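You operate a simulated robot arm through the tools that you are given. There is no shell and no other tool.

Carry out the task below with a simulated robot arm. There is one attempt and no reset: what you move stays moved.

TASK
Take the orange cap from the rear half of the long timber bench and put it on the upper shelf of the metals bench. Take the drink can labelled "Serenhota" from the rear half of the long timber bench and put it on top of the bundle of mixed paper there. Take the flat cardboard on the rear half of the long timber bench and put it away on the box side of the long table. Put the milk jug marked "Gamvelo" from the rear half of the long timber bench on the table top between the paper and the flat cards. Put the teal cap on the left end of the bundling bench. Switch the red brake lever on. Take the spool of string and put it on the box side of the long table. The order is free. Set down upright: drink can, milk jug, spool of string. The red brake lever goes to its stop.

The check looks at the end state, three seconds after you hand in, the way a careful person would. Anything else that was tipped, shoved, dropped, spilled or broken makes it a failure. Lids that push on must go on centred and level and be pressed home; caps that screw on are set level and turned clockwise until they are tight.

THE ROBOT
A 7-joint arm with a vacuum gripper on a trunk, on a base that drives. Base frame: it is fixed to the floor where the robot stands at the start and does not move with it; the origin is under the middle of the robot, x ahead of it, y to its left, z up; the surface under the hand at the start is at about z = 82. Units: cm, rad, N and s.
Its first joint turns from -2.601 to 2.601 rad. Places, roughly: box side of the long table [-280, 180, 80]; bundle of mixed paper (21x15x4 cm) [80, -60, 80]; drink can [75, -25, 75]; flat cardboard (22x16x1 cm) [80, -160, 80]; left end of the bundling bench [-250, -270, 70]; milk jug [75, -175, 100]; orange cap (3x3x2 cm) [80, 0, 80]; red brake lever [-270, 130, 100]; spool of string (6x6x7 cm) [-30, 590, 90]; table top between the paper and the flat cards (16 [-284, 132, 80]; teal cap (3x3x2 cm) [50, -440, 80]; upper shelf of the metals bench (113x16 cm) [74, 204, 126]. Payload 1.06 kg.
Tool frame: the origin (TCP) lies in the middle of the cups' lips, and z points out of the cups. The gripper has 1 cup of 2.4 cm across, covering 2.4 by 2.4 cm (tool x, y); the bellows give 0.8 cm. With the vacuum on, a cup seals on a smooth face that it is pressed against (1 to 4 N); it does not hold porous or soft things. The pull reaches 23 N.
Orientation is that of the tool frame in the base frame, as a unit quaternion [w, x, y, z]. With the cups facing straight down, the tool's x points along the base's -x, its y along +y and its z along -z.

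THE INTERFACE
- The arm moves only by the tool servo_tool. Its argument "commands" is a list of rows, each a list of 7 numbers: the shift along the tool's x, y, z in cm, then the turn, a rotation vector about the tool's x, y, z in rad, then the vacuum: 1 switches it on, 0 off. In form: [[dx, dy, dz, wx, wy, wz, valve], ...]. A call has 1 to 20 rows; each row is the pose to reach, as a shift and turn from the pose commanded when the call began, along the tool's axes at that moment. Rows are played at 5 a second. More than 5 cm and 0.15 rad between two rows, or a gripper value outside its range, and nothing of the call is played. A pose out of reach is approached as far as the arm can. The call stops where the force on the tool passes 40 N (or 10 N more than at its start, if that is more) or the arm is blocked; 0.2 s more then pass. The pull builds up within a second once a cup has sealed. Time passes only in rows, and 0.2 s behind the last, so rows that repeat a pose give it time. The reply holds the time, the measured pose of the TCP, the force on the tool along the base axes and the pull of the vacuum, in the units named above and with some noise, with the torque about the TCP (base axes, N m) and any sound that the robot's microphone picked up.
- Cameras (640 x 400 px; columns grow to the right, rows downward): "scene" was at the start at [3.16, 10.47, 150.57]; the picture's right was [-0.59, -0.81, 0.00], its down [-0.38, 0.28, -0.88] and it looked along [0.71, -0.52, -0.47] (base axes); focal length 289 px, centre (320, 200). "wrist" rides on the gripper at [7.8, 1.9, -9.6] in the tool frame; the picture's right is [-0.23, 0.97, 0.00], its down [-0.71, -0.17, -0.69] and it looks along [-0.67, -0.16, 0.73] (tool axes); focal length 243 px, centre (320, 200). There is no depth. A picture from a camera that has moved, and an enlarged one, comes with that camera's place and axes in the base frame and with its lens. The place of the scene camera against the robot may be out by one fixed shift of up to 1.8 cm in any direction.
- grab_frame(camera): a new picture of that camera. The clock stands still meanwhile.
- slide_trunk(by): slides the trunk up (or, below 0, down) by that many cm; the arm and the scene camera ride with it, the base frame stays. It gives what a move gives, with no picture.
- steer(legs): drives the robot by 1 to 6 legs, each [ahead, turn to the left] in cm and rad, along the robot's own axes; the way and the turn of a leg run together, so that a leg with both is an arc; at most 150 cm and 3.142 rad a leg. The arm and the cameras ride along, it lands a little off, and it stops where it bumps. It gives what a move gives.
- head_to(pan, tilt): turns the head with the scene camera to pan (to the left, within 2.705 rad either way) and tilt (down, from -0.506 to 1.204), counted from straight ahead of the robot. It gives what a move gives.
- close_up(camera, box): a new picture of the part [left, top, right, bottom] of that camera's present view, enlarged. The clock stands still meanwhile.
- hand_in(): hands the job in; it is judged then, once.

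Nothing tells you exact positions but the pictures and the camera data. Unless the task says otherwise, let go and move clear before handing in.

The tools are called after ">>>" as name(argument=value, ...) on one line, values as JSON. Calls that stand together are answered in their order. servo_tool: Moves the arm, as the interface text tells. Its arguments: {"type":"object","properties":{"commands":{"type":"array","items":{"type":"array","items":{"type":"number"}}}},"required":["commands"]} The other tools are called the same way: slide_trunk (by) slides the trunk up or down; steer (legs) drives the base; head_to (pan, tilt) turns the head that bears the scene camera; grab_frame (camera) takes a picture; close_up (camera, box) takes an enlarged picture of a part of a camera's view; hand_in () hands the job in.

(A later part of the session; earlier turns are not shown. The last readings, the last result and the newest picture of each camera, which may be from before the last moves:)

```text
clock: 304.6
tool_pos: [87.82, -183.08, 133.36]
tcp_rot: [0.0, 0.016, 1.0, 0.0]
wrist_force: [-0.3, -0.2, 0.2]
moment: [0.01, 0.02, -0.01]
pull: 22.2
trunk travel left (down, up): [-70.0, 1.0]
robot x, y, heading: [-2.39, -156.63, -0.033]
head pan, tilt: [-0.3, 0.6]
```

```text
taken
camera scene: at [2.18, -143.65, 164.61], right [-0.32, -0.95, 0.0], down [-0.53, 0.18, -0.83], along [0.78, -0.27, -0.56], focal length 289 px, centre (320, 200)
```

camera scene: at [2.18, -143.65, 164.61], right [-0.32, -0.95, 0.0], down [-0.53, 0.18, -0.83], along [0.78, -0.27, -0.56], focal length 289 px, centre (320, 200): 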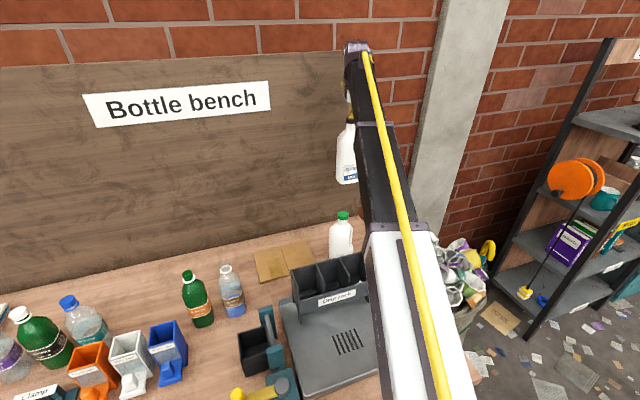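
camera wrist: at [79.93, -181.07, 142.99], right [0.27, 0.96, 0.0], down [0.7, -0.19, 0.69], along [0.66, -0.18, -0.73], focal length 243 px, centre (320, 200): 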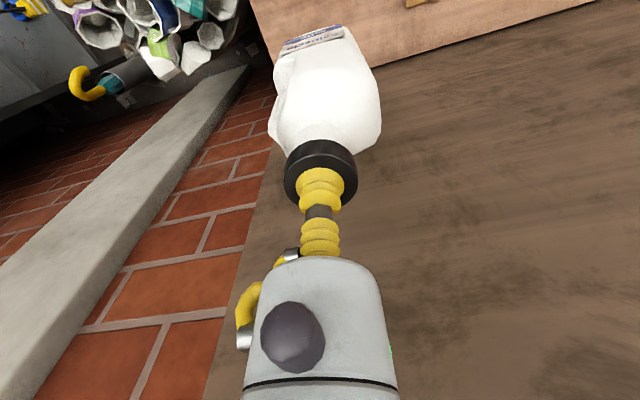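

The jug clears everything. I drive straight back.

>>> steer(legs=[[-70, 0]])

>>> servo_tool(commands=[[1, 2, 2, 0, 0, 0, 1], [3, 5, 4, 0, 0, 0, 1], [6, 8, 6, 0, 0, 0, 1], [9, 11, 8, 0, 0, 0, 1], [12, 14, 10, 0, 0, 0, 1], [14, 17, 11, 0, 0, 0, 1], [16, 20, 12, 0, 0, 0, 1], [17, 22, 13, 0, 0, 0, 1], [17, 22, 13, 0, 0, 0, 1]])

>>> grab_frame(camera="wrist")

>>> grab_frame(camera="scene")

```text
clock: 308.6
tool_pos: [15.85, -181.29, 133.44]
tcp_rot: [0.001, 0.02, 1.0, -0.001]
wrist_force: [0.1, -0.1, -0.8]
moment: [0.03, -0.04, 0.01]
pull: 23.1
trunk travel left (down, up): [-70.0, 1.0]
robot x, y, heading: [-74.2, -154.33, -0.04]
head pan, tilt: [-0.3, 0.6]
```

```text
clock: 310.6
tool_pos: [-0.13, -158.74, 120.13]
tcp_rot: [0.0, 0.021, 1.0, -0.001]
wrist_force: [0.0, -0.7, -0.6]
moment: [0.02, 0.0, -0.02]
pull: 23.1
trunk travel left (down, up): [-70.0, 1.0]
robot x, y, heading: [-74.15, -154.24, -0.041]
head pan, tilt: [-0.3, 0.6]
```

```text
taken
camera wrist: at [-7.86, -156.51, 129.73], right [0.27, 0.96, 0.0], down [0.7, -0.2, 0.69], along [0.66, -0.19, -0.73], focal length 243 px, centre (320, 200)
```

wrist: 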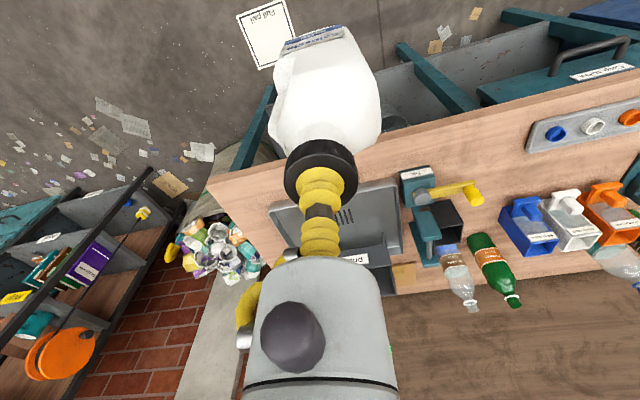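

```text
taken
camera scene: at [-69.3, -141.24, 164.61], right [-0.33, -0.94, 0.0], down [-0.53, 0.19, -0.83], along [0.78, -0.27, -0.56], focal length 289 px, centre (320, 200)
```

scene: 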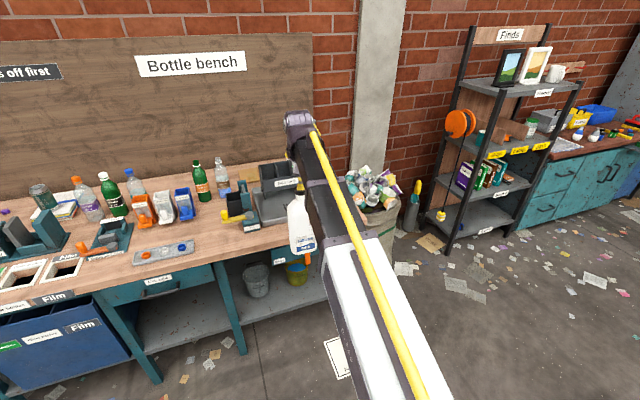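

Jug is carried at a safe height. I drive around the south end of the long table to its rear side again.

>>> steer(legs=[[0, 1.96], [150, 0], [14, 0], [0, 1.22], [150, 0], [90, 0]])

>>> grab_frame(camera="scene")

>>> grab_frame(camera="wrist")

```text
clock: 338.2
tool_pos: [-454.3, -12.49, 120.24]
tcp_rot: [-0.001, 1.0, 0.001, -0.002]
wrist_force: [-0.3, 0.1, -0.6]
moment: [-0.01, -0.04, -0.03]
pull: 22.9
trunk travel left (down, up): [-70.0, 1.0]
robot x, y, heading: [-379.83, -13.58, -3.137]
head pan, tilt: [-0.3, 0.6]
```

```text
taken
camera scene: at [-383.71, -29.17, 164.61], right [0.29, 0.96, 0.0], down [0.54, -0.17, -0.83], along [-0.79, 0.24, -0.56], focal length 289 px, centre (320, 200)
```

scene: 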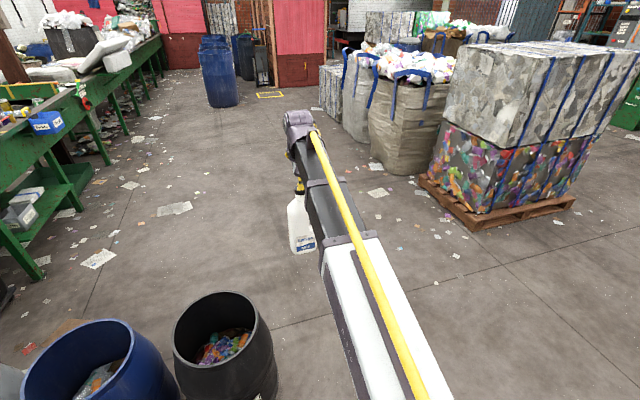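

```text
taken
camera wrist: at [-446.37, -14.42, 129.74], right [-0.23, -0.97, 0.0], down [-0.71, 0.17, 0.69], along [-0.67, 0.16, -0.73], focal length 243 px, centre (320, 200)
```

wrist: 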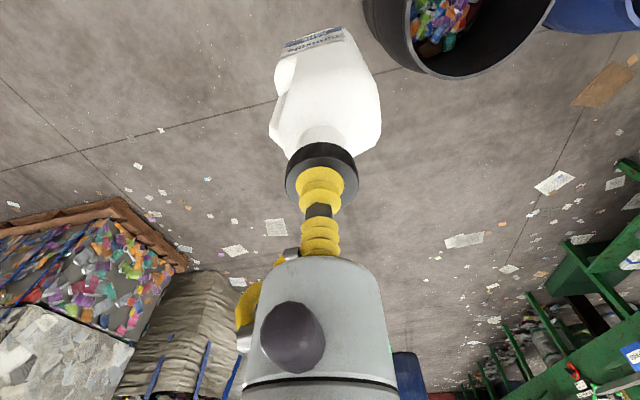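

>>> steer(legs=[[0, -1.575], [150, 0], [10, 0], [0, -1.571], [12, 0]])

>>> head_to(pan=0.1, tilt=0.7)

>>> grab_frame(camera="scene")

>>> grab_frame(camera="wrist")

```text
clock: 354.8
tool_pos: [-288.25, 141.55, 120.22]
tcp_rot: [0.0, 0.003, 1.0, -0.001]
wrist_force: [-0.1, 0.2, -1.4]
moment: [-0.01, 0.0, -0.01]
pull: 22.6
trunk travel left (down, up): [-70.0, 1.0]
robot x, y, heading: [-362.42, 143.48, -0.003]
head pan, tilt: [-0.3, 0.6]
```

```text
clock: 355.7
tool_pos: [-288.35, 141.6, 120.25]
tcp_rot: [0.001, 0.003, 1.0, -0.001]
wrist_force: [-0.3, 0.0, -1.1]
moment: [0.0, 0.03, 0.02]
pull: 22.4
trunk travel left (down, up): [-70.0, 1.0]
robot x, y, heading: [-362.13, 143.05, -0.006]
head pan, tilt: [0.099, 0.7]
```

```text
taken
camera scene: at [-358.03, 160.03, 163.75], right [0.1, -1.0, 0.0], down [-0.64, -0.06, -0.77], along [0.76, 0.07, -0.64], focal length 289 px, centre (320, 200)
```

scene: 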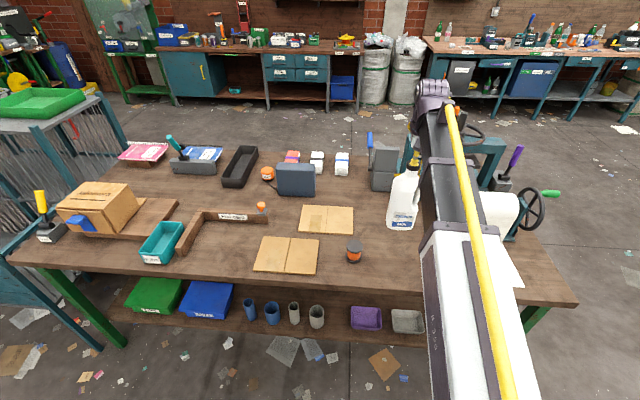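

```text
taken
camera wrist: at [-296.08, 143.42, 129.74], right [0.24, 0.97, 0.0], down [0.71, -0.17, 0.69], along [0.67, -0.17, -0.73], focal length 243 px, centre (320, 200)
```

wrist: 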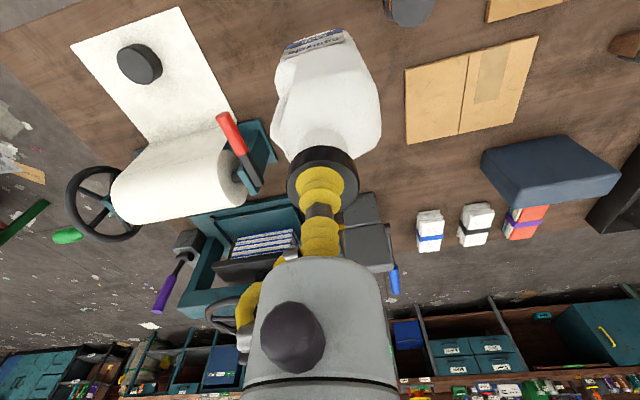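

I'm behind the table with the jug hanging over it. The gap between paper (y≤121) / lever (y≈127) and the cards is free; I'll set the jug at about (-286, 136).

>>> servo_tool(commands=[[-1, -2, 0, 0, 0, 0, 1], [-2, -4, 0, 0, 0, 0, 1], [-2.3, -5.4, 0, 0, 0, 0, 1], [-2.3, -5.4, 3, 0, 0, 0, 1], [-2.3, -5.4, 6, 0, 0, 0, 1], [-2.3, -5.4, 9, 0, 0, 0, 1], [-2.3, -5.4, 11, 0, 0, 0, 1], [-2.3, -5.4, 11, 0, 0, 0, 1]])

>>> grab_frame(camera="wrist")

>>> grab_frame(camera="scene")

```text
clock: 357.5
tool_pos: [-286.0, 136.17, 109.21]
tcp_rot: [0.001, 0.001, 1.0, 0.0]
wrist_force: [0.2, 0.1, -1.0]
moment: [0.02, 0.01, -0.03]
pull: 22.2
trunk travel left (down, up): [-70.0, 1.0]
robot x, y, heading: [-362.45, 143.25, -0.003]
head pan, tilt: [0.099, 0.7]
```

```text
taken
camera wrist: at [-293.84, 137.97, 118.69], right [0.24, 0.97, 0.0], down [0.71, -0.17, 0.69], along [0.67, -0.17, -0.73], focal length 243 px, centre (320, 200)
```

wrist: 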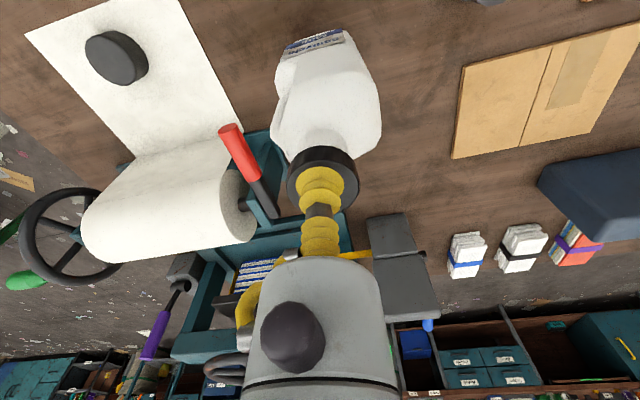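

```text
taken
camera scene: at [-358.03, 160.04, 163.75], right [0.1, -1.0, 0.0], down [-0.64, -0.06, -0.76], along [0.76, 0.07, -0.64], focal length 289 px, centre (320, 200)
```

scene: 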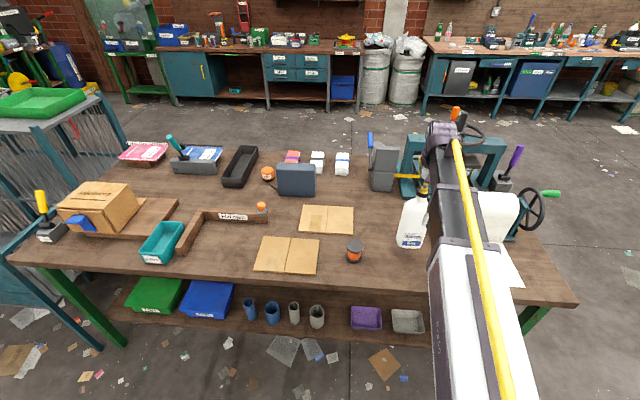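

>>> servo_tool(commands=[[0, 0, 2, 0, 0, 0, 1], [0, 0, 4, 0, 0, 0, 1], [0, 0, 5.2, 0, 0, 0, 1], [0, 0, 5.2, 0, 0, 0, 1]])

>>> grab_frame(camera="wrist")

```text
clock: 358.5
tool_pos: [-285.91, 136.27, 104.02]
tcp_rot: [0.001, 0.002, 1.0, -0.001]
wrist_force: [0.2, -1.3, -0.7]
moment: [-0.01, 0.03, 0.01]
pull: 22.7
trunk travel left (down, up): [-70.0, 1.0]
robot x, y, heading: [-362.43, 143.53, -0.002]
head pan, tilt: [0.099, 0.7]
```

```text
taken
camera wrist: at [-293.7, 138.05, 113.56], right [0.24, 0.97, 0.0], down [0.71, -0.17, 0.69], along [0.67, -0.17, -0.73], focal length 243 px, centre (320, 200)
```

wrist: 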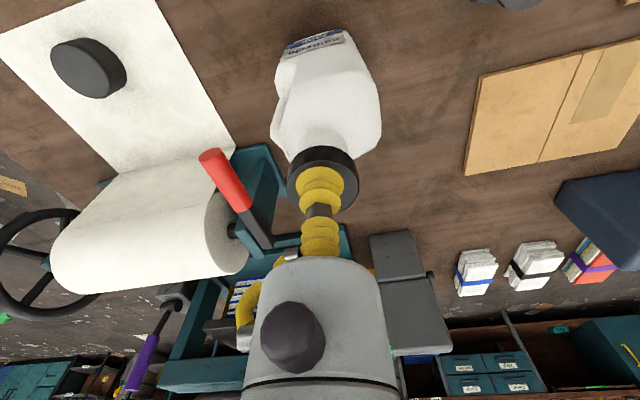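

>>> servo_tool(commands=[[0, 0, 0.3, 0, 0, 0, 1], [0, 0, 0.6, 0, 0, 0, 1], [0, 0, 0.9, 0, 0, 0, 1], [0, 0, 0.9, 0, 0, 0, 1]])

```text
clock: 359.5
tool_pos: [-285.97, 136.27, 103.19]
tcp_rot: [0.002, 0.002, 1.0, -0.001]
wrist_force: [1.7, 0.5, 17.4]
moment: [0.03, -0.01, 0.02]
pull: 22.9
trunk travel left (down, up): [-70.0, 1.0]
robot x, y, heading: [-362.41, 143.49, -0.003]
head pan, tilt: [0.099, 0.7]
```

Contact. I relieve the pressure, release, and lift.

>>> servo_tool(commands=[[0, 0, -0.3, 0, 0, 0, 1], [0, 0, -0.3, 0, 0, 0, 0], [0, 0, -0.3, 0, 0, 0, 0], [0, 0, -0.3, 0, 0, 0, 0], [0, 0, -0.3, 0, 0, 0, 0], [0, 0, -0.3, 0, 0, 0, 0], [0, 0, -0.8, 0, 0, 0, 0], [0, 0, -1.3, 0, 0, 0, 0], [0, 0, -2.5, 0, 0, 0, 0], [0, 0, -5, 0, 0, 0, 0], [0, 0, -9, 0, 0, 0, 0], [0, 0, -13, 0, 0, 0, 0], [0, 0, -16, 0, 0, 0, 0], [0, 0, -16, 0, 0, 0, 0]])

>>> grab_frame(camera="wrist")

>>> grab_frame(camera="scene")

```text
clock: 362.5
tool_pos: [-286.05, 136.17, 119.23]
tcp_rot: [0.0, 0.003, 1.0, -0.001]
wrist_force: [-0.1, 0.4, 0.9]
moment: [0.01, -0.01, 0.02]
pull: 0.0
trunk travel left (down, up): [-70.0, 1.0]
robot x, y, heading: [-361.89, 143.1, -0.003]
head pan, tilt: [0.099, 0.7]
```

```text
taken
camera wrist: at [-293.83, 138.03, 128.84], right [0.24, 0.97, 0.0], down [0.71, -0.17, 0.69], along [0.67, -0.17, -0.73], focal length 243 px, centre (320, 200)
```

wrist: 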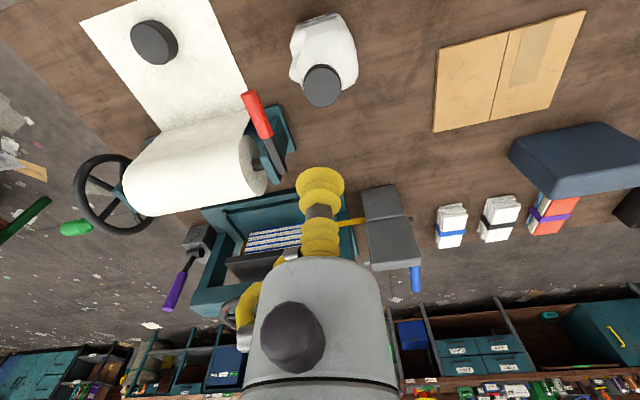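

```text
taken
camera scene: at [-358.04, 160.04, 163.74], right [0.1, -1.0, 0.0], down [-0.64, -0.06, -0.76], along [0.76, 0.07, -0.64], focal length 289 px, centre (320, 200)
```

scene: 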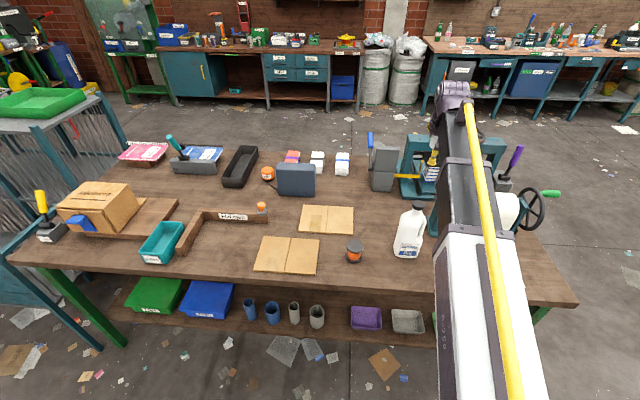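

The jug stands upright between paper and cards. Next the teal cap far to the south-east; I drive around and toward it.

>>> steer(legs=[[-20, 0], [0, -1.57], [150, 0], [0, 1.57], [150, 0], [80, 0]])

>>> head_to(pan=-1.1, tilt=0.3)

>>> grab_frame(camera="scene")

```text
clock: 389.3
tool_pos: [-71.32, 2.73, 119.43]
tcp_rot: [0.001, -0.028, 1.0, -0.001]
wrist_force: [-0.1, -0.8, -0.7]
moment: [0.02, 0.0, 0.0]
pull: 0.0
trunk travel left (down, up): [-70.0, 1.0]
robot x, y, heading: [-147.56, 5.23, 0.059]
head pan, tilt: [0.099, 0.7]
```

```text
clock: 390.7
tool_pos: [-71.3, 2.73, 119.16]
tcp_rot: [0.001, -0.029, 1.0, -0.001]
wrist_force: [0.7, 0.2, 0.4]
moment: [0.0, 0.03, 0.0]
pull: 0.1
trunk travel left (down, up): [-70.0, 1.0]
robot x, y, heading: [-147.59, 5.11, 0.059]
head pan, tilt: [-1.1, 0.3]
```

```text
taken
camera scene: at [-148.42, 12.54, 167.35], right [-0.86, -0.51, 0.0], down [-0.15, 0.26, -0.96], along [0.48, -0.82, -0.3], focal length 289 px, centre (320, 200)
```

scene: 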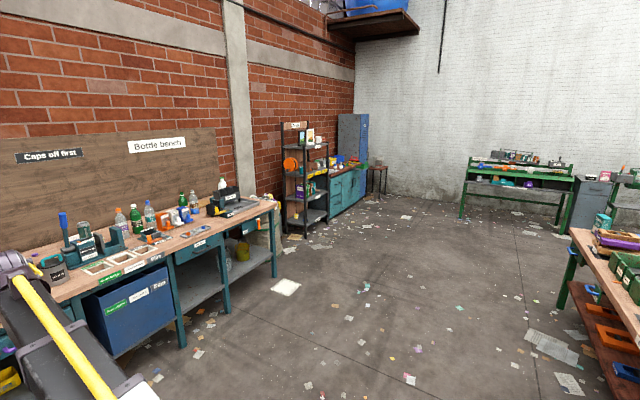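

>>> close_up(camera="scene", box=[270, 110, 400, 220])

>>> close_up(camera="scene", box=[540, 200, 640, 330])

```text
3.64 times, centred on (335, 165) of scene
camera zoom: at [-148.42, 12.54, 167.35], right [-0.86, -0.51, 0.0], down [-0.15, 0.26, -0.96], along [0.48, -0.82, -0.3], focal length 1050 px, centre (266, 327)
```

zoom: 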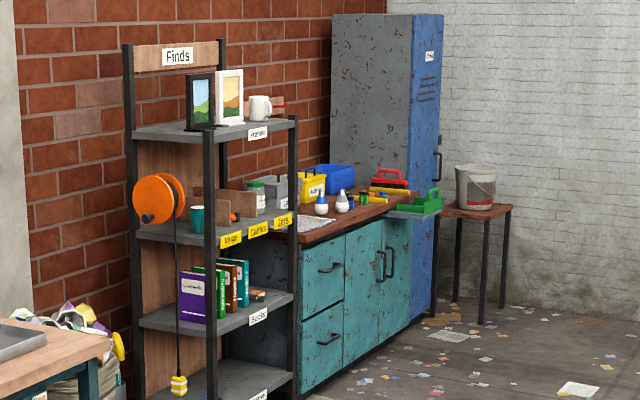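

```text
3.08 times, centred on (590, 265) of scene
camera zoom: at [-148.42, 12.54, 167.35], right [-0.86, -0.51, 0.0], down [-0.15, 0.26, -0.96], along [0.48, -0.82, -0.3], focal length 888 px, centre (-511, 0)
```

zoom: 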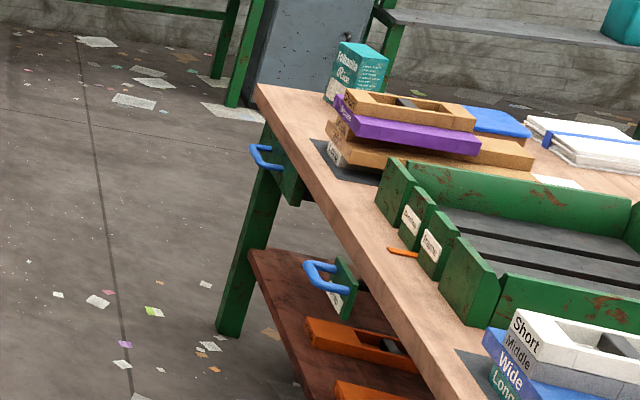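

The teal cabinet bench is beyond the "Finds" rack. I'll drive to about (-70, -380) and face it.

>>> steer(legs=[[0, -1.432], [150, 0], [150, 0], [85, 0], [0, 1.373]])

>>> head_to(pan=-0.2, tilt=0.4)

>>> grab_frame(camera="scene")

>>> grab_frame(camera="wrist")

```text
clock: 415.6
tool_pos: [14.92, -359.91, 119.25]
tcp_rot: [0.001, -0.025, 1.0, -0.001]
wrist_force: [1.0, 0.5, 0.0]
moment: [0.0, 0.0, 0.05]
pull: 0.1
trunk travel left (down, up): [-70.0, 1.0]
robot x, y, heading: [-61.89, -357.28, 0.05]
head pan, tilt: [-1.1, 0.3]
```

```text
clock: 416.8
tool_pos: [14.95, -359.95, 119.17]
tcp_rot: [0.001, -0.024, 1.0, -0.001]
wrist_force: [0.4, -0.2, 0.1]
moment: [-0.04, 0.02, 0.01]
pull: 0.2
trunk travel left (down, up): [-70.0, 1.0]
robot x, y, heading: [-62.16, -357.0, 0.05]
head pan, tilt: [-0.201, 0.4]
```

```text
taken
camera scene: at [-57.59, -342.75, 166.43], right [-0.15, -0.99, 0.0], down [-0.38, 0.06, -0.92], along [0.91, -0.14, -0.39], focal length 289 px, centre (320, 200)
```

scene: 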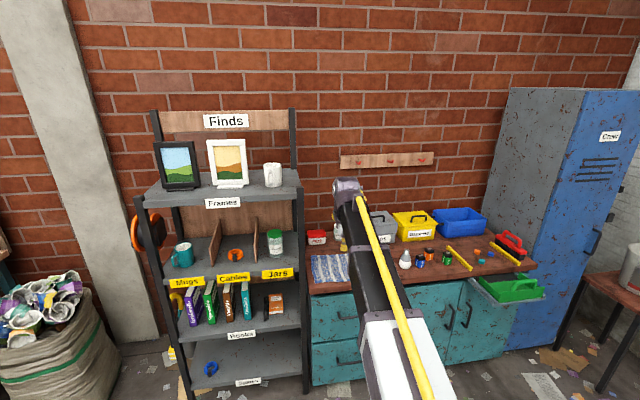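

```text
taken
camera wrist: at [7.01, -358.59, 128.8], right [0.19, 0.98, 0.0], down [0.71, -0.14, 0.69], along [0.67, -0.13, -0.73], focal length 243 px, centre (320, 200)
```

wrist: 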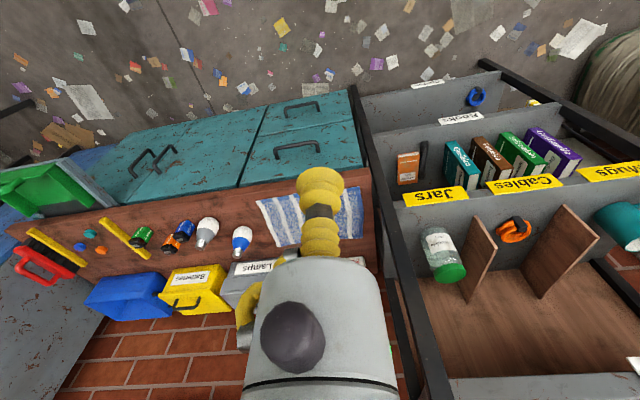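

>>> close_up(camera="scene", box=[390, 200, 550, 310])

>>> close_up(camera="wrist", box=[0, 150, 200, 320])

```text
3.64 times, centred on (470, 255) of scene
camera zoom: at [-57.59, -342.75, 166.43], right [-0.15, -0.99, 0.0], down [-0.38, 0.06, -0.92], along [0.91, -0.14, -0.39], focal length 1050 px, centre (-226, 0)
```

zoom: 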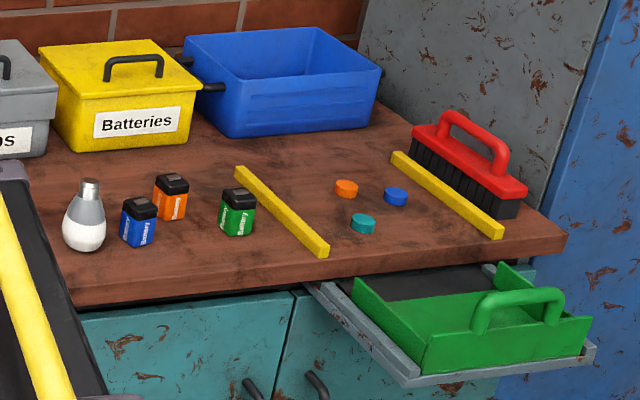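

```text
2.35 times, centred on (100, 235) of wrist
camera zoom: at [7.01, -358.59, 128.8], right [0.19, 0.98, 0.0], down [0.71, -0.14, 0.69], along [0.67, -0.13, -0.73], focal length 571 px, centre (838, 118)
```

zoom: 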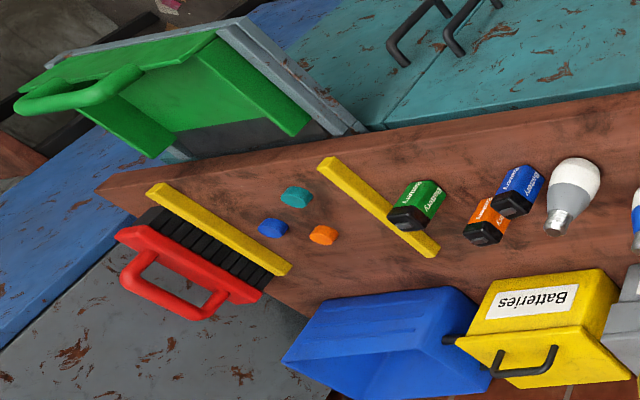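

The teal cap is at about (53.5, -444.4, 79), near the bench's front edge between the yellow strips, next to blue and orange caps. I'll drive to (-30, -438) in front of it.

>>> steer(legs=[[0, -1.62], [82, 0], [0, 1.57], [28, 0]])

>>> head_to(pan=0.0, tilt=0.6)

>>> grab_frame(camera="scene")

>>> grab_frame(camera="wrist")

```text
clock: 430.6
tool_pos: [37.2, -450.64, 119.28]
tcp_rot: [-0.001, 0.024, 1.0, 0.0]
wrist_force: [-0.4, -0.1, -0.2]
moment: [0.01, 0.01, -0.01]
pull: 0.0
trunk travel left (down, up): [-70.0, 1.0]
robot x, y, heading: [-39.28, -440.41, -0.045]
head pan, tilt: [-0.201, 0.4]
```

```text
clock: 431.3
tool_pos: [36.89, -450.71, 119.25]
tcp_rot: [0.0, 0.025, 1.0, -0.001]
wrist_force: [0.7, 0.2, -0.2]
moment: [0.01, -0.01, 0.0]
pull: 0.1
trunk travel left (down, up): [-70.0, 1.0]
robot x, y, heading: [-38.82, -440.02, -0.049]
head pan, tilt: [0.0, 0.6]
```

```text
taken
camera scene: at [-33.38, -424.54, 164.61], right [-0.05, -1.0, 0.0], down [-0.56, 0.03, -0.83], along [0.82, -0.04, -0.56], focal length 289 px, centre (320, 200)
```

scene: 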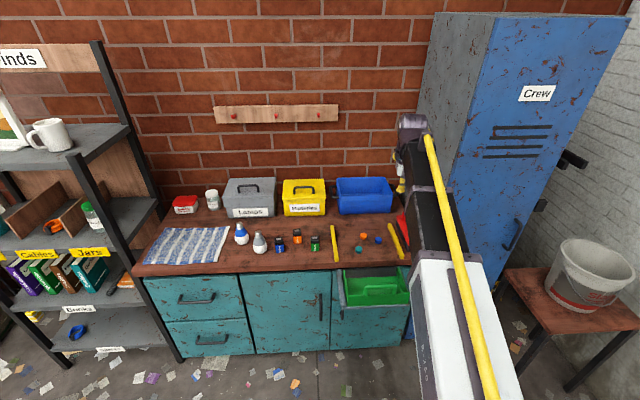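

```text
taken
camera wrist: at [29.41, -448.48, 128.8], right [0.28, 0.96, 0.0], down [0.7, -0.2, 0.69], along [0.66, -0.19, -0.73], focal length 243 px, centre (320, 200)
```

wrist: 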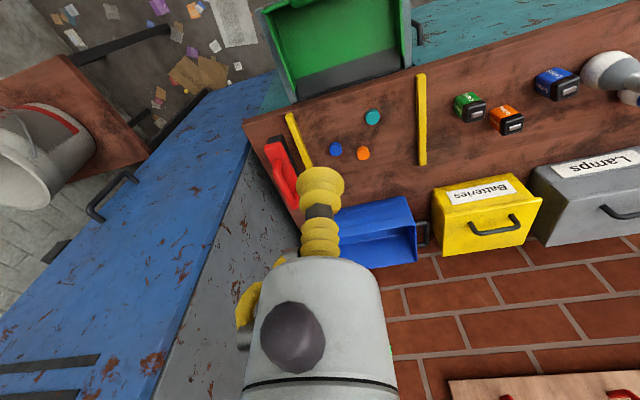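

I go 10 cm closer, lower the trunk by 12 cm, and move above the teal cap (≈(54.2, -444, 78.4)).

>>> steer(legs=[[10, 0]])

>>> slide_trunk(by=-12)

>>> servo_tool(commands=[[-2, 3, 2, 0, 0, 0, 0], [-4, 6, 5, 0, 0, 0, 0], [-6.8, 7.5, 8, 0, 0, 0, 0], [-6.8, 7.5, 12, 0, 0, 0, 0], [-6.8, 7.5, 16, 0, 0, 0, 0], [-6.8, 7.5, 19, 0, 0, 0, 0], [-6.8, 7.5, 19, 0, 0, 0, 0]])

>>> grab_frame(camera="wrist")

>>> grab_frame(camera="scene")

```text
clock: 432.4
tool_pos: [46.84, -451.06, 119.23]
tcp_rot: [0.0, 0.023, 1.0, -0.001]
wrist_force: [-0.1, 0.5, 0.2]
moment: [-0.02, -0.02, -0.03]
pull: 0.0
trunk travel left (down, up): [-70.0, 1.0]
robot x, y, heading: [-29.05, -440.52, -0.047]
head pan, tilt: [0.0, 0.6]
```

```text
clock: 433.9
tool_pos: [46.8, -451.06, 107.23]
tcp_rot: [0.001, 0.024, 1.0, -0.002]
wrist_force: [-0.8, -0.4, -0.3]
moment: [0.05, -0.01, 0.02]
pull: 0.1
trunk travel left (down, up): [-58.0, 13.0]
robot x, y, heading: [-28.99, -440.93, -0.051]
head pan, tilt: [0.0, 0.6]
```

```text
clock: 435.5
tool_pos: [54.37, -443.75, 88.31]
tcp_rot: [0.0, 0.024, 1.0, -0.001]
wrist_force: [0.9, 0.5, 0.6]
moment: [0.0, 0.02, -0.01]
pull: 0.1
trunk travel left (down, up): [-58.0, 13.0]
robot x, y, heading: [-29.2, -440.49, -0.041]
head pan, tilt: [0.0, 0.6]
```

```text
taken
camera wrist: at [46.56, -441.61, 97.89], right [0.28, 0.96, 0.0], down [0.7, -0.2, 0.69], along [0.66, -0.19, -0.73], focal length 243 px, centre (320, 200)
```

wrist: 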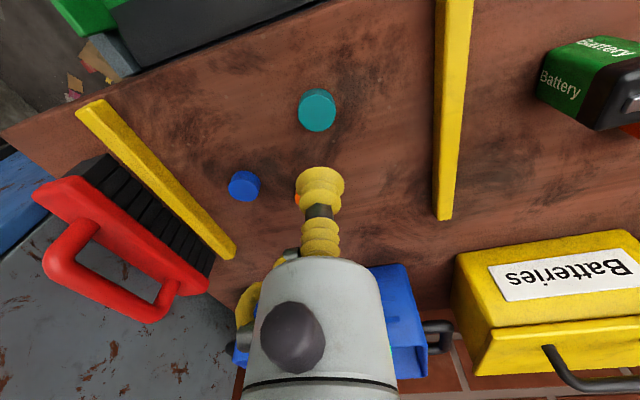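

```text
taken
camera scene: at [-23.65, -424.98, 152.61], right [-0.05, -1.0, 0.0], down [-0.56, 0.03, -0.82], along [0.82, -0.04, -0.57], focal length 289 px, centre (320, 200)
```

scene: 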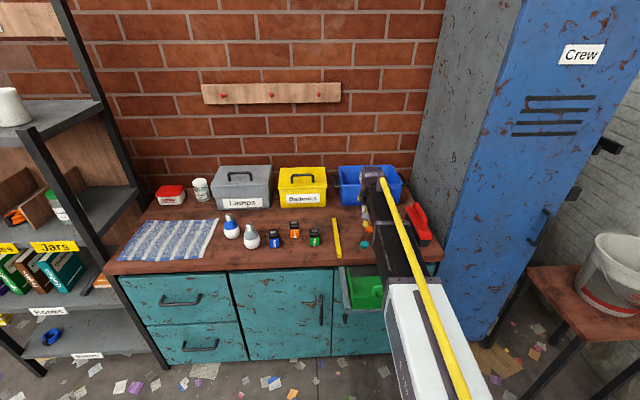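

>>> servo_tool(commands=[[-0.3, -0.37, 2.5, 0, 0, 0, 0], [-0.3, -0.37, 5, 0, 0, 0, 0], [-0.3, -0.37, 7.5, 0, 0, 0, 0], [-0.3, -0.37, 7.5, 0, 0, 0, 0]])

>>> close_up(camera="wrist", box=[260, 120, 380, 240])

```text
clock: 436.5
tool_pos: [54.35, -444.24, 80.79]
tcp_rot: [0.0, 0.024, 1.0, -0.001]
wrist_force: [0.0, 0.0, 0.6]
moment: [0.0, 0.0, -0.01]
pull: 0.0
trunk travel left (down, up): [-58.0, 13.0]
robot x, y, heading: [-29.39, -440.85, -0.051]
head pan, tilt: [0.0, 0.6]
```

```text
3.33 times, centred on (320, 180) of wrist
camera zoom: at [46.69, -442.15, 90.37], right [0.28, 0.96, 0.0], down [0.7, -0.2, 0.69], along [0.66, -0.19, -0.73], focal length 809 px, centre (320, 267)
```

zoom: 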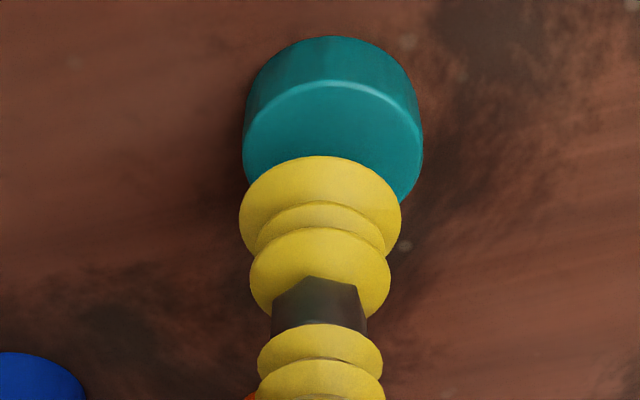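

>>> servo_tool(commands=[[-0.15, 0.2, 0.7, 0, 0, 0, 1], [-0.15, 0.2, 1.2, 0, 0, 0, 1], [-0.15, 0.2, 1.6, 0, 0, 0, 1], [-0.15, 0.2, 1.9, 0, 0, 0, 1], [-0.15, 0.2, 1.9, 0, 0, 0, 1]])

```text
clock: 437.7
tool_pos: [54.46, -444.16, 79.09]
tcp_rot: [0.002, 0.023, 1.0, -0.001]
wrist_force: [1.3, 1.1, 16.9]
moment: [-0.02, -0.01, 0.01]
pull: 23.2
trunk travel left (down, up): [-58.0, 13.0]
robot x, y, heading: [-28.98, -440.67, -0.043]
head pan, tilt: [0.0, 0.6]
```

Teal cap gripped. I lift it clear and back off.

>>> servo_tool(commands=[[0, 0, -0.5, 0, 0, 0, 1], [0, 0, -2, 0, 0, 0, 1], [0, 0, -5, 0, 0, 0, 1], [0, 0, -9, 0, 0, 0, 1], [0, 0, -13, 0, 0, 0, 1], [0, 0, -17, 0, 0, 0, 1], [0, 0, -21, 0, 0, 0, 1], [0, 0, -25, 0, 0, 0, 1], [0, 0, -27, 0, 0, 0, 1], [0, 0, -27, 0, 0, 0, 1]])

>>> grab_frame(camera="wrist")

>>> steer(legs=[[-45, 0]])

>>> head_to(pan=2.6, tilt=0.35)

>>> grab_frame(camera="scene")

```text
clock: 439.9
tool_pos: [54.32, -444.07, 105.85]
tcp_rot: [0.001, 0.024, 1.0, 0.0]
wrist_force: [-0.1, 0.6, 0.2]
moment: [0.01, 0.01, 0.01]
pull: 22.7
trunk travel left (down, up): [-58.0, 13.0]
robot x, y, heading: [-28.92, -440.51, -0.049]
head pan, tilt: [0.0, 0.6]
```

```text
taken
camera wrist: at [46.58, -441.98, 115.34], right [0.28, 0.96, 0.0], down [0.7, -0.2, 0.69], along [0.66, -0.19, -0.73], focal length 243 px, centre (320, 200)
```

wrist: 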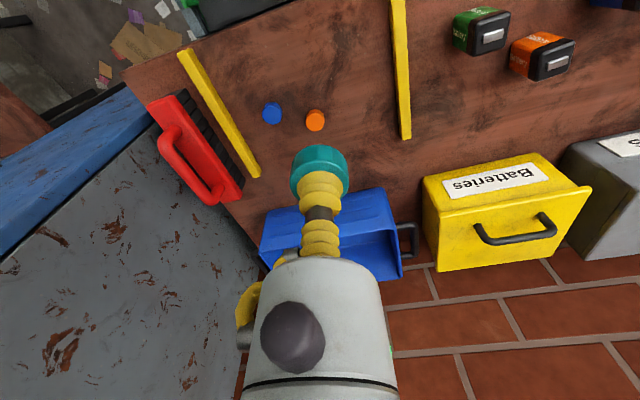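

```text
clock: 442.7
tool_pos: [8.57, -441.96, 105.79]
tcp_rot: [0.001, 0.023, 1.0, -0.001]
wrist_force: [0.4, 0.4, -0.2]
moment: [0.0, 0.0, 0.01]
pull: 22.9
trunk travel left (down, up): [-58.0, 13.0]
robot x, y, heading: [-74.69, -438.51, -0.046]
head pan, tilt: [0.0, 0.6]
```

```text
clock: 445.0
tool_pos: [8.58, -442.01, 105.89]
tcp_rot: [0.001, 0.024, 1.0, 0.0]
wrist_force: [0.0, 0.1, 0.1]
moment: [0.02, 0.0, 0.01]
pull: 22.9
trunk travel left (down, up): [-58.0, 13.0]
robot x, y, heading: [-74.98, -438.26, -0.042]
head pan, tilt: [2.601, 0.351]
```

```text
taken
camera scene: at [-86.02, -417.34, 154.88], right [0.55, 0.83, 0.0], down [0.29, -0.19, -0.94], along [-0.78, 0.52, -0.34], focal length 289 px, centre (320, 200)
```

scene: 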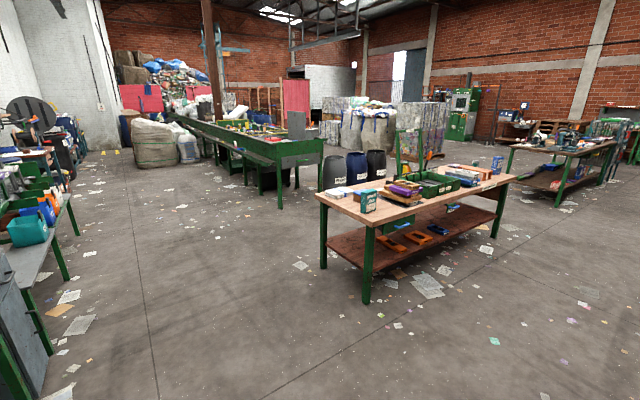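

>>> close_up(camera="scene", box=[300, 150, 520, 300])

```text
2.67 times, centred on (410, 225) of scene
camera zoom: at [-86.02, -417.34, 154.88], right [0.55, 0.83, 0.0], down [0.29, -0.19, -0.94], along [-0.78, 0.52, -0.34], focal length 770 px, centre (80, 133)
```

zoom: 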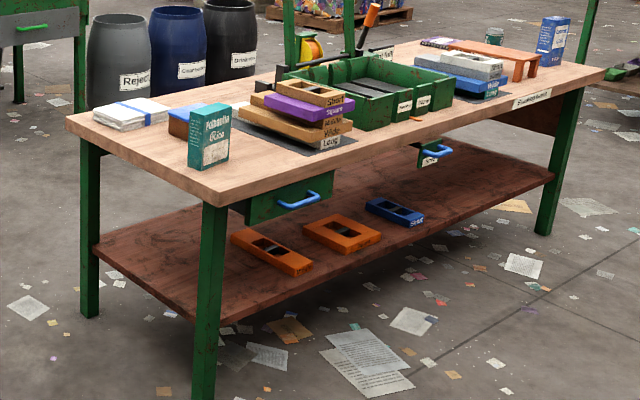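

The bundling bench's left (south) end has a free area around (-256, -276) between the rice box and the white pads. I'll drive to its south end and face north.

>>> steer(legs=[[0, 2.242], [100, 0], [0, 0.94], [121, 0], [0, -1.571]])

>>> head_to(pan=0.0, tilt=0.65)

>>> grab_frame(camera="scene")

>>> grab_frame(camera="wrist")

```text
clock: 467.5
tool_pos: [-255.05, -275.12, 105.81]
tcp_rot: [0.0, -0.705, 0.709, 0.0]
wrist_force: [0.6, -0.3, 0.1]
moment: [-0.01, 0.0, 0.01]
pull: 23.2
trunk travel left (down, up): [-58.0, 13.0]
robot x, y, heading: [-254.85, -358.66, 1.566]
head pan, tilt: [2.601, 0.351]
```

```text
clock: 469.8
tool_pos: [-255.16, -275.02, 105.74]
tcp_rot: [0.001, -0.705, 0.709, 0.0]
wrist_force: [0.3, -0.7, 0.0]
moment: [0.02, -0.01, -0.04]
pull: 22.7
trunk travel left (down, up): [-58.0, 13.0]
robot x, y, heading: [-255.24, -358.54, 1.561]
head pan, tilt: [0.0, 0.649]
```

```text
taken
camera scene: at [-271.73, -355.53, 152.18], right [1.0, 0.0, 0.0], down [0.0, -0.6, -0.8], along [0.0, 0.8, -0.6], focal length 289 px, centre (320, 200)
```

scene: 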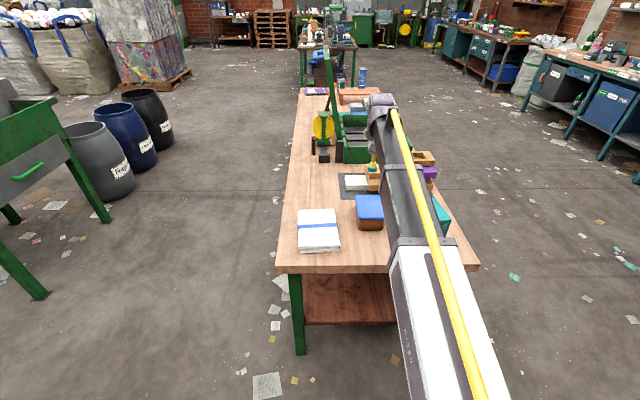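

```text
taken
camera wrist: at [-257.03, -283.1, 115.31], right [-0.97, 0.24, 0.0], down [0.17, 0.71, 0.69], along [0.17, 0.67, -0.73], focal length 243 px, centre (320, 200)
```

wrist: 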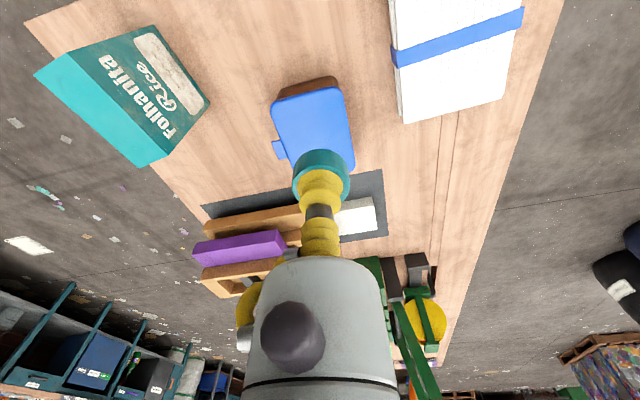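

I'll put the cap on the free strip at about (-252, -279). Lowering the trunk a bit, then moving down.

>>> slide_trunk(by=-8)

>>> servo_tool(commands=[[2, -1.5, 2, 0, 0, 0, 1], [4, -3, 5, 0, 0, 0, 1], [4, -3, 9, 0, 0, 0, 1], [4, -3, 13, 0, 0, 0, 1], [4, -3, 17, 0, 0, 0, 1], [4, -3, 20, 0, 0, 0, 1], [4, -3, 20, 0, 0, 0, 1]])

>>> grab_frame(camera="wrist")

>>> grab_frame(camera="scene")

```text
clock: 471.0
tool_pos: [-255.15, -275.15, 97.74]
tcp_rot: [0.002, -0.705, 0.709, 0.0]
wrist_force: [-0.5, -0.2, 0.2]
moment: [0.0, -0.02, -0.01]
pull: 23.1
trunk travel left (down, up): [-50.0, 21.0]
robot x, y, heading: [-254.82, -358.78, 1.569]
head pan, tilt: [0.0, 0.649]
```

```text
clock: 472.6
tool_pos: [-252.07, -279.37, 77.91]
tcp_rot: [0.001, -0.705, 0.709, 0.0]
wrist_force: [-0.4, 0.1, -0.2]
moment: [0.02, -0.01, 0.02]
pull: 22.8
trunk travel left (down, up): [-50.0, 21.0]
robot x, y, heading: [-255.35, -358.56, 1.567]
head pan, tilt: [0.0, 0.649]
```

```text
taken
camera wrist: at [-253.92, -287.38, 87.42], right [-0.97, 0.24, 0.0], down [0.17, 0.71, 0.69], along [0.17, 0.67, -0.73], focal length 243 px, centre (320, 200)
```

wrist: 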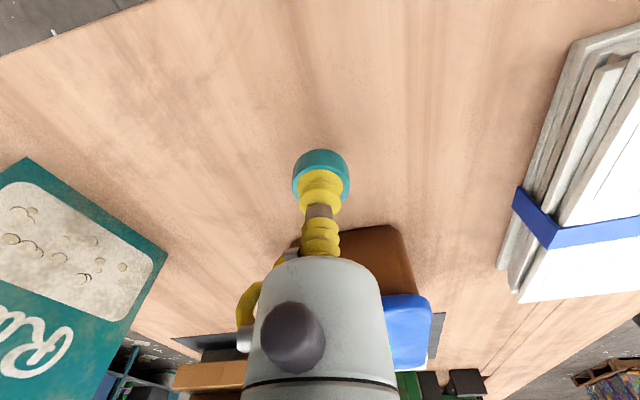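

```text
taken
camera scene: at [-271.72, -355.52, 144.18], right [1.0, 0.0, 0.0], down [0.0, -0.6, -0.8], along [0.0, 0.8, -0.6], focal length 289 px, centre (320, 200)
```

scene: 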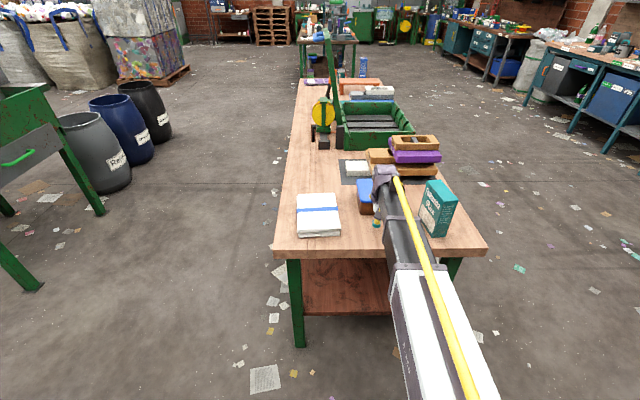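

>>> servo_tool(commands=[[0, 0, 1.5, 0, 0, 0, 1], [0, 0, 3, 0, 0, 0, 1], [0, 0, 4.3, 0, 0, 0, 1], [0, 0, 4.3, 0, 0, 0, 1]])

>>> close_up(camera="wrist", box=[220, 80, 420, 240])

```text
clock: 473.4
tool_pos: [-251.89, -279.38, 74.3]
tcp_rot: [0.004, -0.705, 0.709, 0.002]
wrist_force: [-0.7, -2.6, 21.7]
moment: [0.02, 0.0, -0.03]
pull: 22.7
trunk travel left (down, up): [-50.0, 21.0]
robot x, y, heading: [-254.88, -358.55, 1.567]
head pan, tilt: [0.0, 0.649]
stopped in row 4: the force on the tool passed its limit at 46 N (the readings are from after the stop); the commanded pose is now the measured one
```

```text
2.50 times, centred on (320, 160) of wrist
camera zoom: at [-253.9, -287.34, 83.82], right [-0.97, 0.24, 0.0], down [0.17, 0.7, 0.69], along [0.17, 0.67, -0.72], focal length 606 px, centre (320, 300)
```

zoom: 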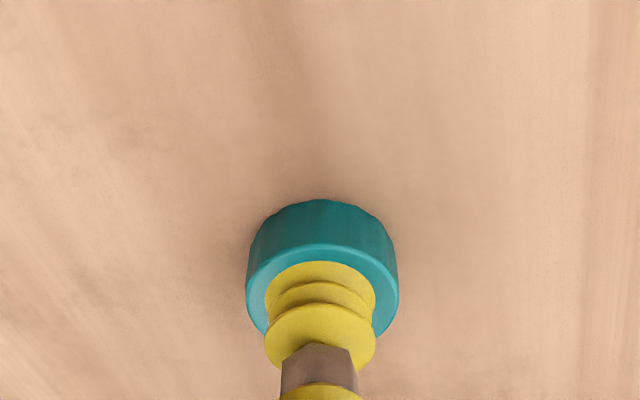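

It touched sooner than expected (bench top ≈ 72.7). I relieve the pressure, release and lift.

>>> servo_tool(commands=[[0, 0, -0.3, 0, 0, 0, 1], [0, 0, -0.5, 0, 0, 0, 1], [0, 0, -0.5, 0, 0, 0, 1]])

```text
clock: 474.2
tool_pos: [-251.93, -279.0, 74.56]
tcp_rot: [0.002, -0.706, 0.709, 0.001]
wrist_force: [0.2, 0.3, 0.6]
moment: [0.01, -0.01, 0.01]
pull: 22.8
trunk travel left (down, up): [-50.0, 21.0]
robot x, y, heading: [-255.05, -358.51, 1.569]
head pan, tilt: [0.0, 0.649]
```

>>> servo_tool(commands=[[0, 0, 0.15, 0, 0, 0, 1], [0, 0, 0.15, 0, 0, 0, 1]])

```text
clock: 474.8
tool_pos: [-251.92, -279.19, 74.62]
tcp_rot: [0.002, -0.705, 0.709, 0.001]
wrist_force: [0.0, 1.6, 9.5]
moment: [-0.04, -0.03, 0.0]
pull: 22.8
trunk travel left (down, up): [-50.0, 21.0]
robot x, y, heading: [-254.84, -358.91, 1.569]
head pan, tilt: [0.0, 0.649]
```

>>> servo_tool(commands=[[0, 0, 0, 0, 0, 0, 0], [0, 0, 0, 0, 0, 0, 0], [0, 0, 0, 0, 0, 0, 0], [0, 0, 0, 0, 0, 0, 0], [0, 0, -0.5, 0, 0, 0, 0], [0, 0, -1, 0, 0, 0, 0], [0, 0, -2, 0, 0, 0, 0], [0, 0, -5, 0, 0, 0, 0], [0, 0, -9, 0, 0, 0, 0], [0, 0, -13, 0, 0, 0, 0], [0, 0, -17, 0, 0, 0, 0], [0, 0, -21, 0, 0, 0, 0], [0, 0, -25, 0, 0, 0, 0], [0, 0, -28, 0, 0, 0, 0], [0, 0, -28, 0, 0, 0, 0]])

>>> grab_frame(camera="wrist")

>>> grab_frame(camera="scene")

```text
clock: 478.0
tool_pos: [-252.0, -279.23, 102.41]
tcp_rot: [0.003, -0.705, 0.709, 0.001]
wrist_force: [0.1, -0.7, -0.8]
moment: [0.01, 0.02, 0.03]
pull: 0.1
trunk travel left (down, up): [-50.0, 21.0]
robot x, y, heading: [-254.85, -358.69, 1.565]
head pan, tilt: [0.0, 0.649]
```

```text
taken
camera wrist: at [-253.93, -287.18, 111.92], right [-0.97, 0.24, 0.0], down [0.17, 0.7, 0.69], along [0.17, 0.67, -0.73], focal length 243 px, centre (320, 200)
```

wrist: 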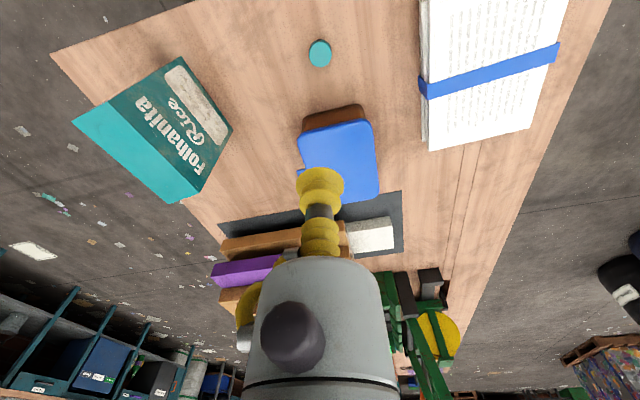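

```text
taken
camera scene: at [-271.72, -355.53, 144.18], right [1.0, 0.0, 0.0], down [0.0, -0.6, -0.8], along [0.0, 0.8, -0.6], focal length 289 px, centre (320, 200)
```

scene: 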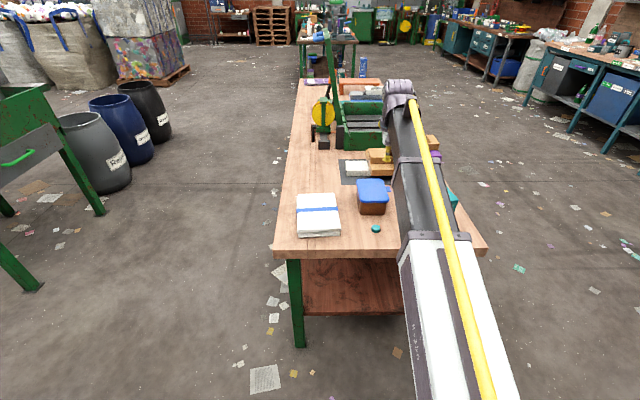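

The teal cap is on the left end of the bundling bench. Last item: the flat cardboard. I raise the trunk and drive back to the timber bench.

>>> slide_trunk(by=20)

>>> steer(legs=[[-10, 0], [0, -1.567], [150, 0], [20, 0], [0, 1.571], [150, 0]])

>>> head_to(pan=-1.2, tilt=0.5)

>>> grab_frame(camera="scene")

```text
clock: 480.2
tool_pos: [-251.95, -279.28, 122.37]
tcp_rot: [0.003, -0.705, 0.709, 0.003]
wrist_force: [-0.3, -1.1, 0.4]
moment: [0.0, 0.04, 0.01]
pull: 0.1
trunk travel left (down, up): [-70.0, 1.0]
robot x, y, heading: [-255.16, -358.75, 1.567]
head pan, tilt: [0.0, 0.649]
```

```text
clock: 504.4
tool_pos: [-80.68, -138.62, 122.51]
tcp_rot: [0.003, -0.699, 0.715, 0.001]
wrist_force: [0.6, -0.4, 0.8]
moment: [0.03, 0.05, 0.01]
pull: 0.0
trunk travel left (down, up): [-70.0, 1.0]
robot x, y, heading: [-84.82, -218.14, 1.547]
head pan, tilt: [0.0, 0.649]
```

```text
clock: 505.8
tool_pos: [-80.68, -138.76, 122.34]
tcp_rot: [0.002, -0.7, 0.714, 0.001]
wrist_force: [0.0, 0.1, 0.2]
moment: [0.0, 0.0, 0.02]
pull: 0.1
trunk travel left (down, up): [-70.0, 1.0]
robot x, y, heading: [-84.99, -217.66, 1.552]
head pan, tilt: [-1.201, 0.499]
```

```text
taken
camera scene: at [-93.18, -220.23, 165.52], right [0.34, -0.94, 0.0], down [-0.45, -0.16, -0.88], along [0.82, 0.3, -0.48], focal length 289 px, centre (320, 200)
```

scene: 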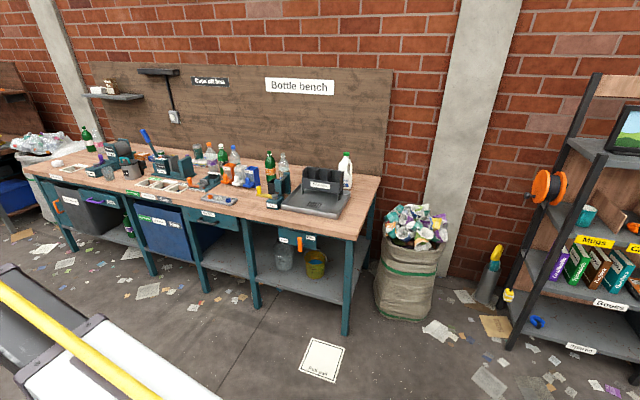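

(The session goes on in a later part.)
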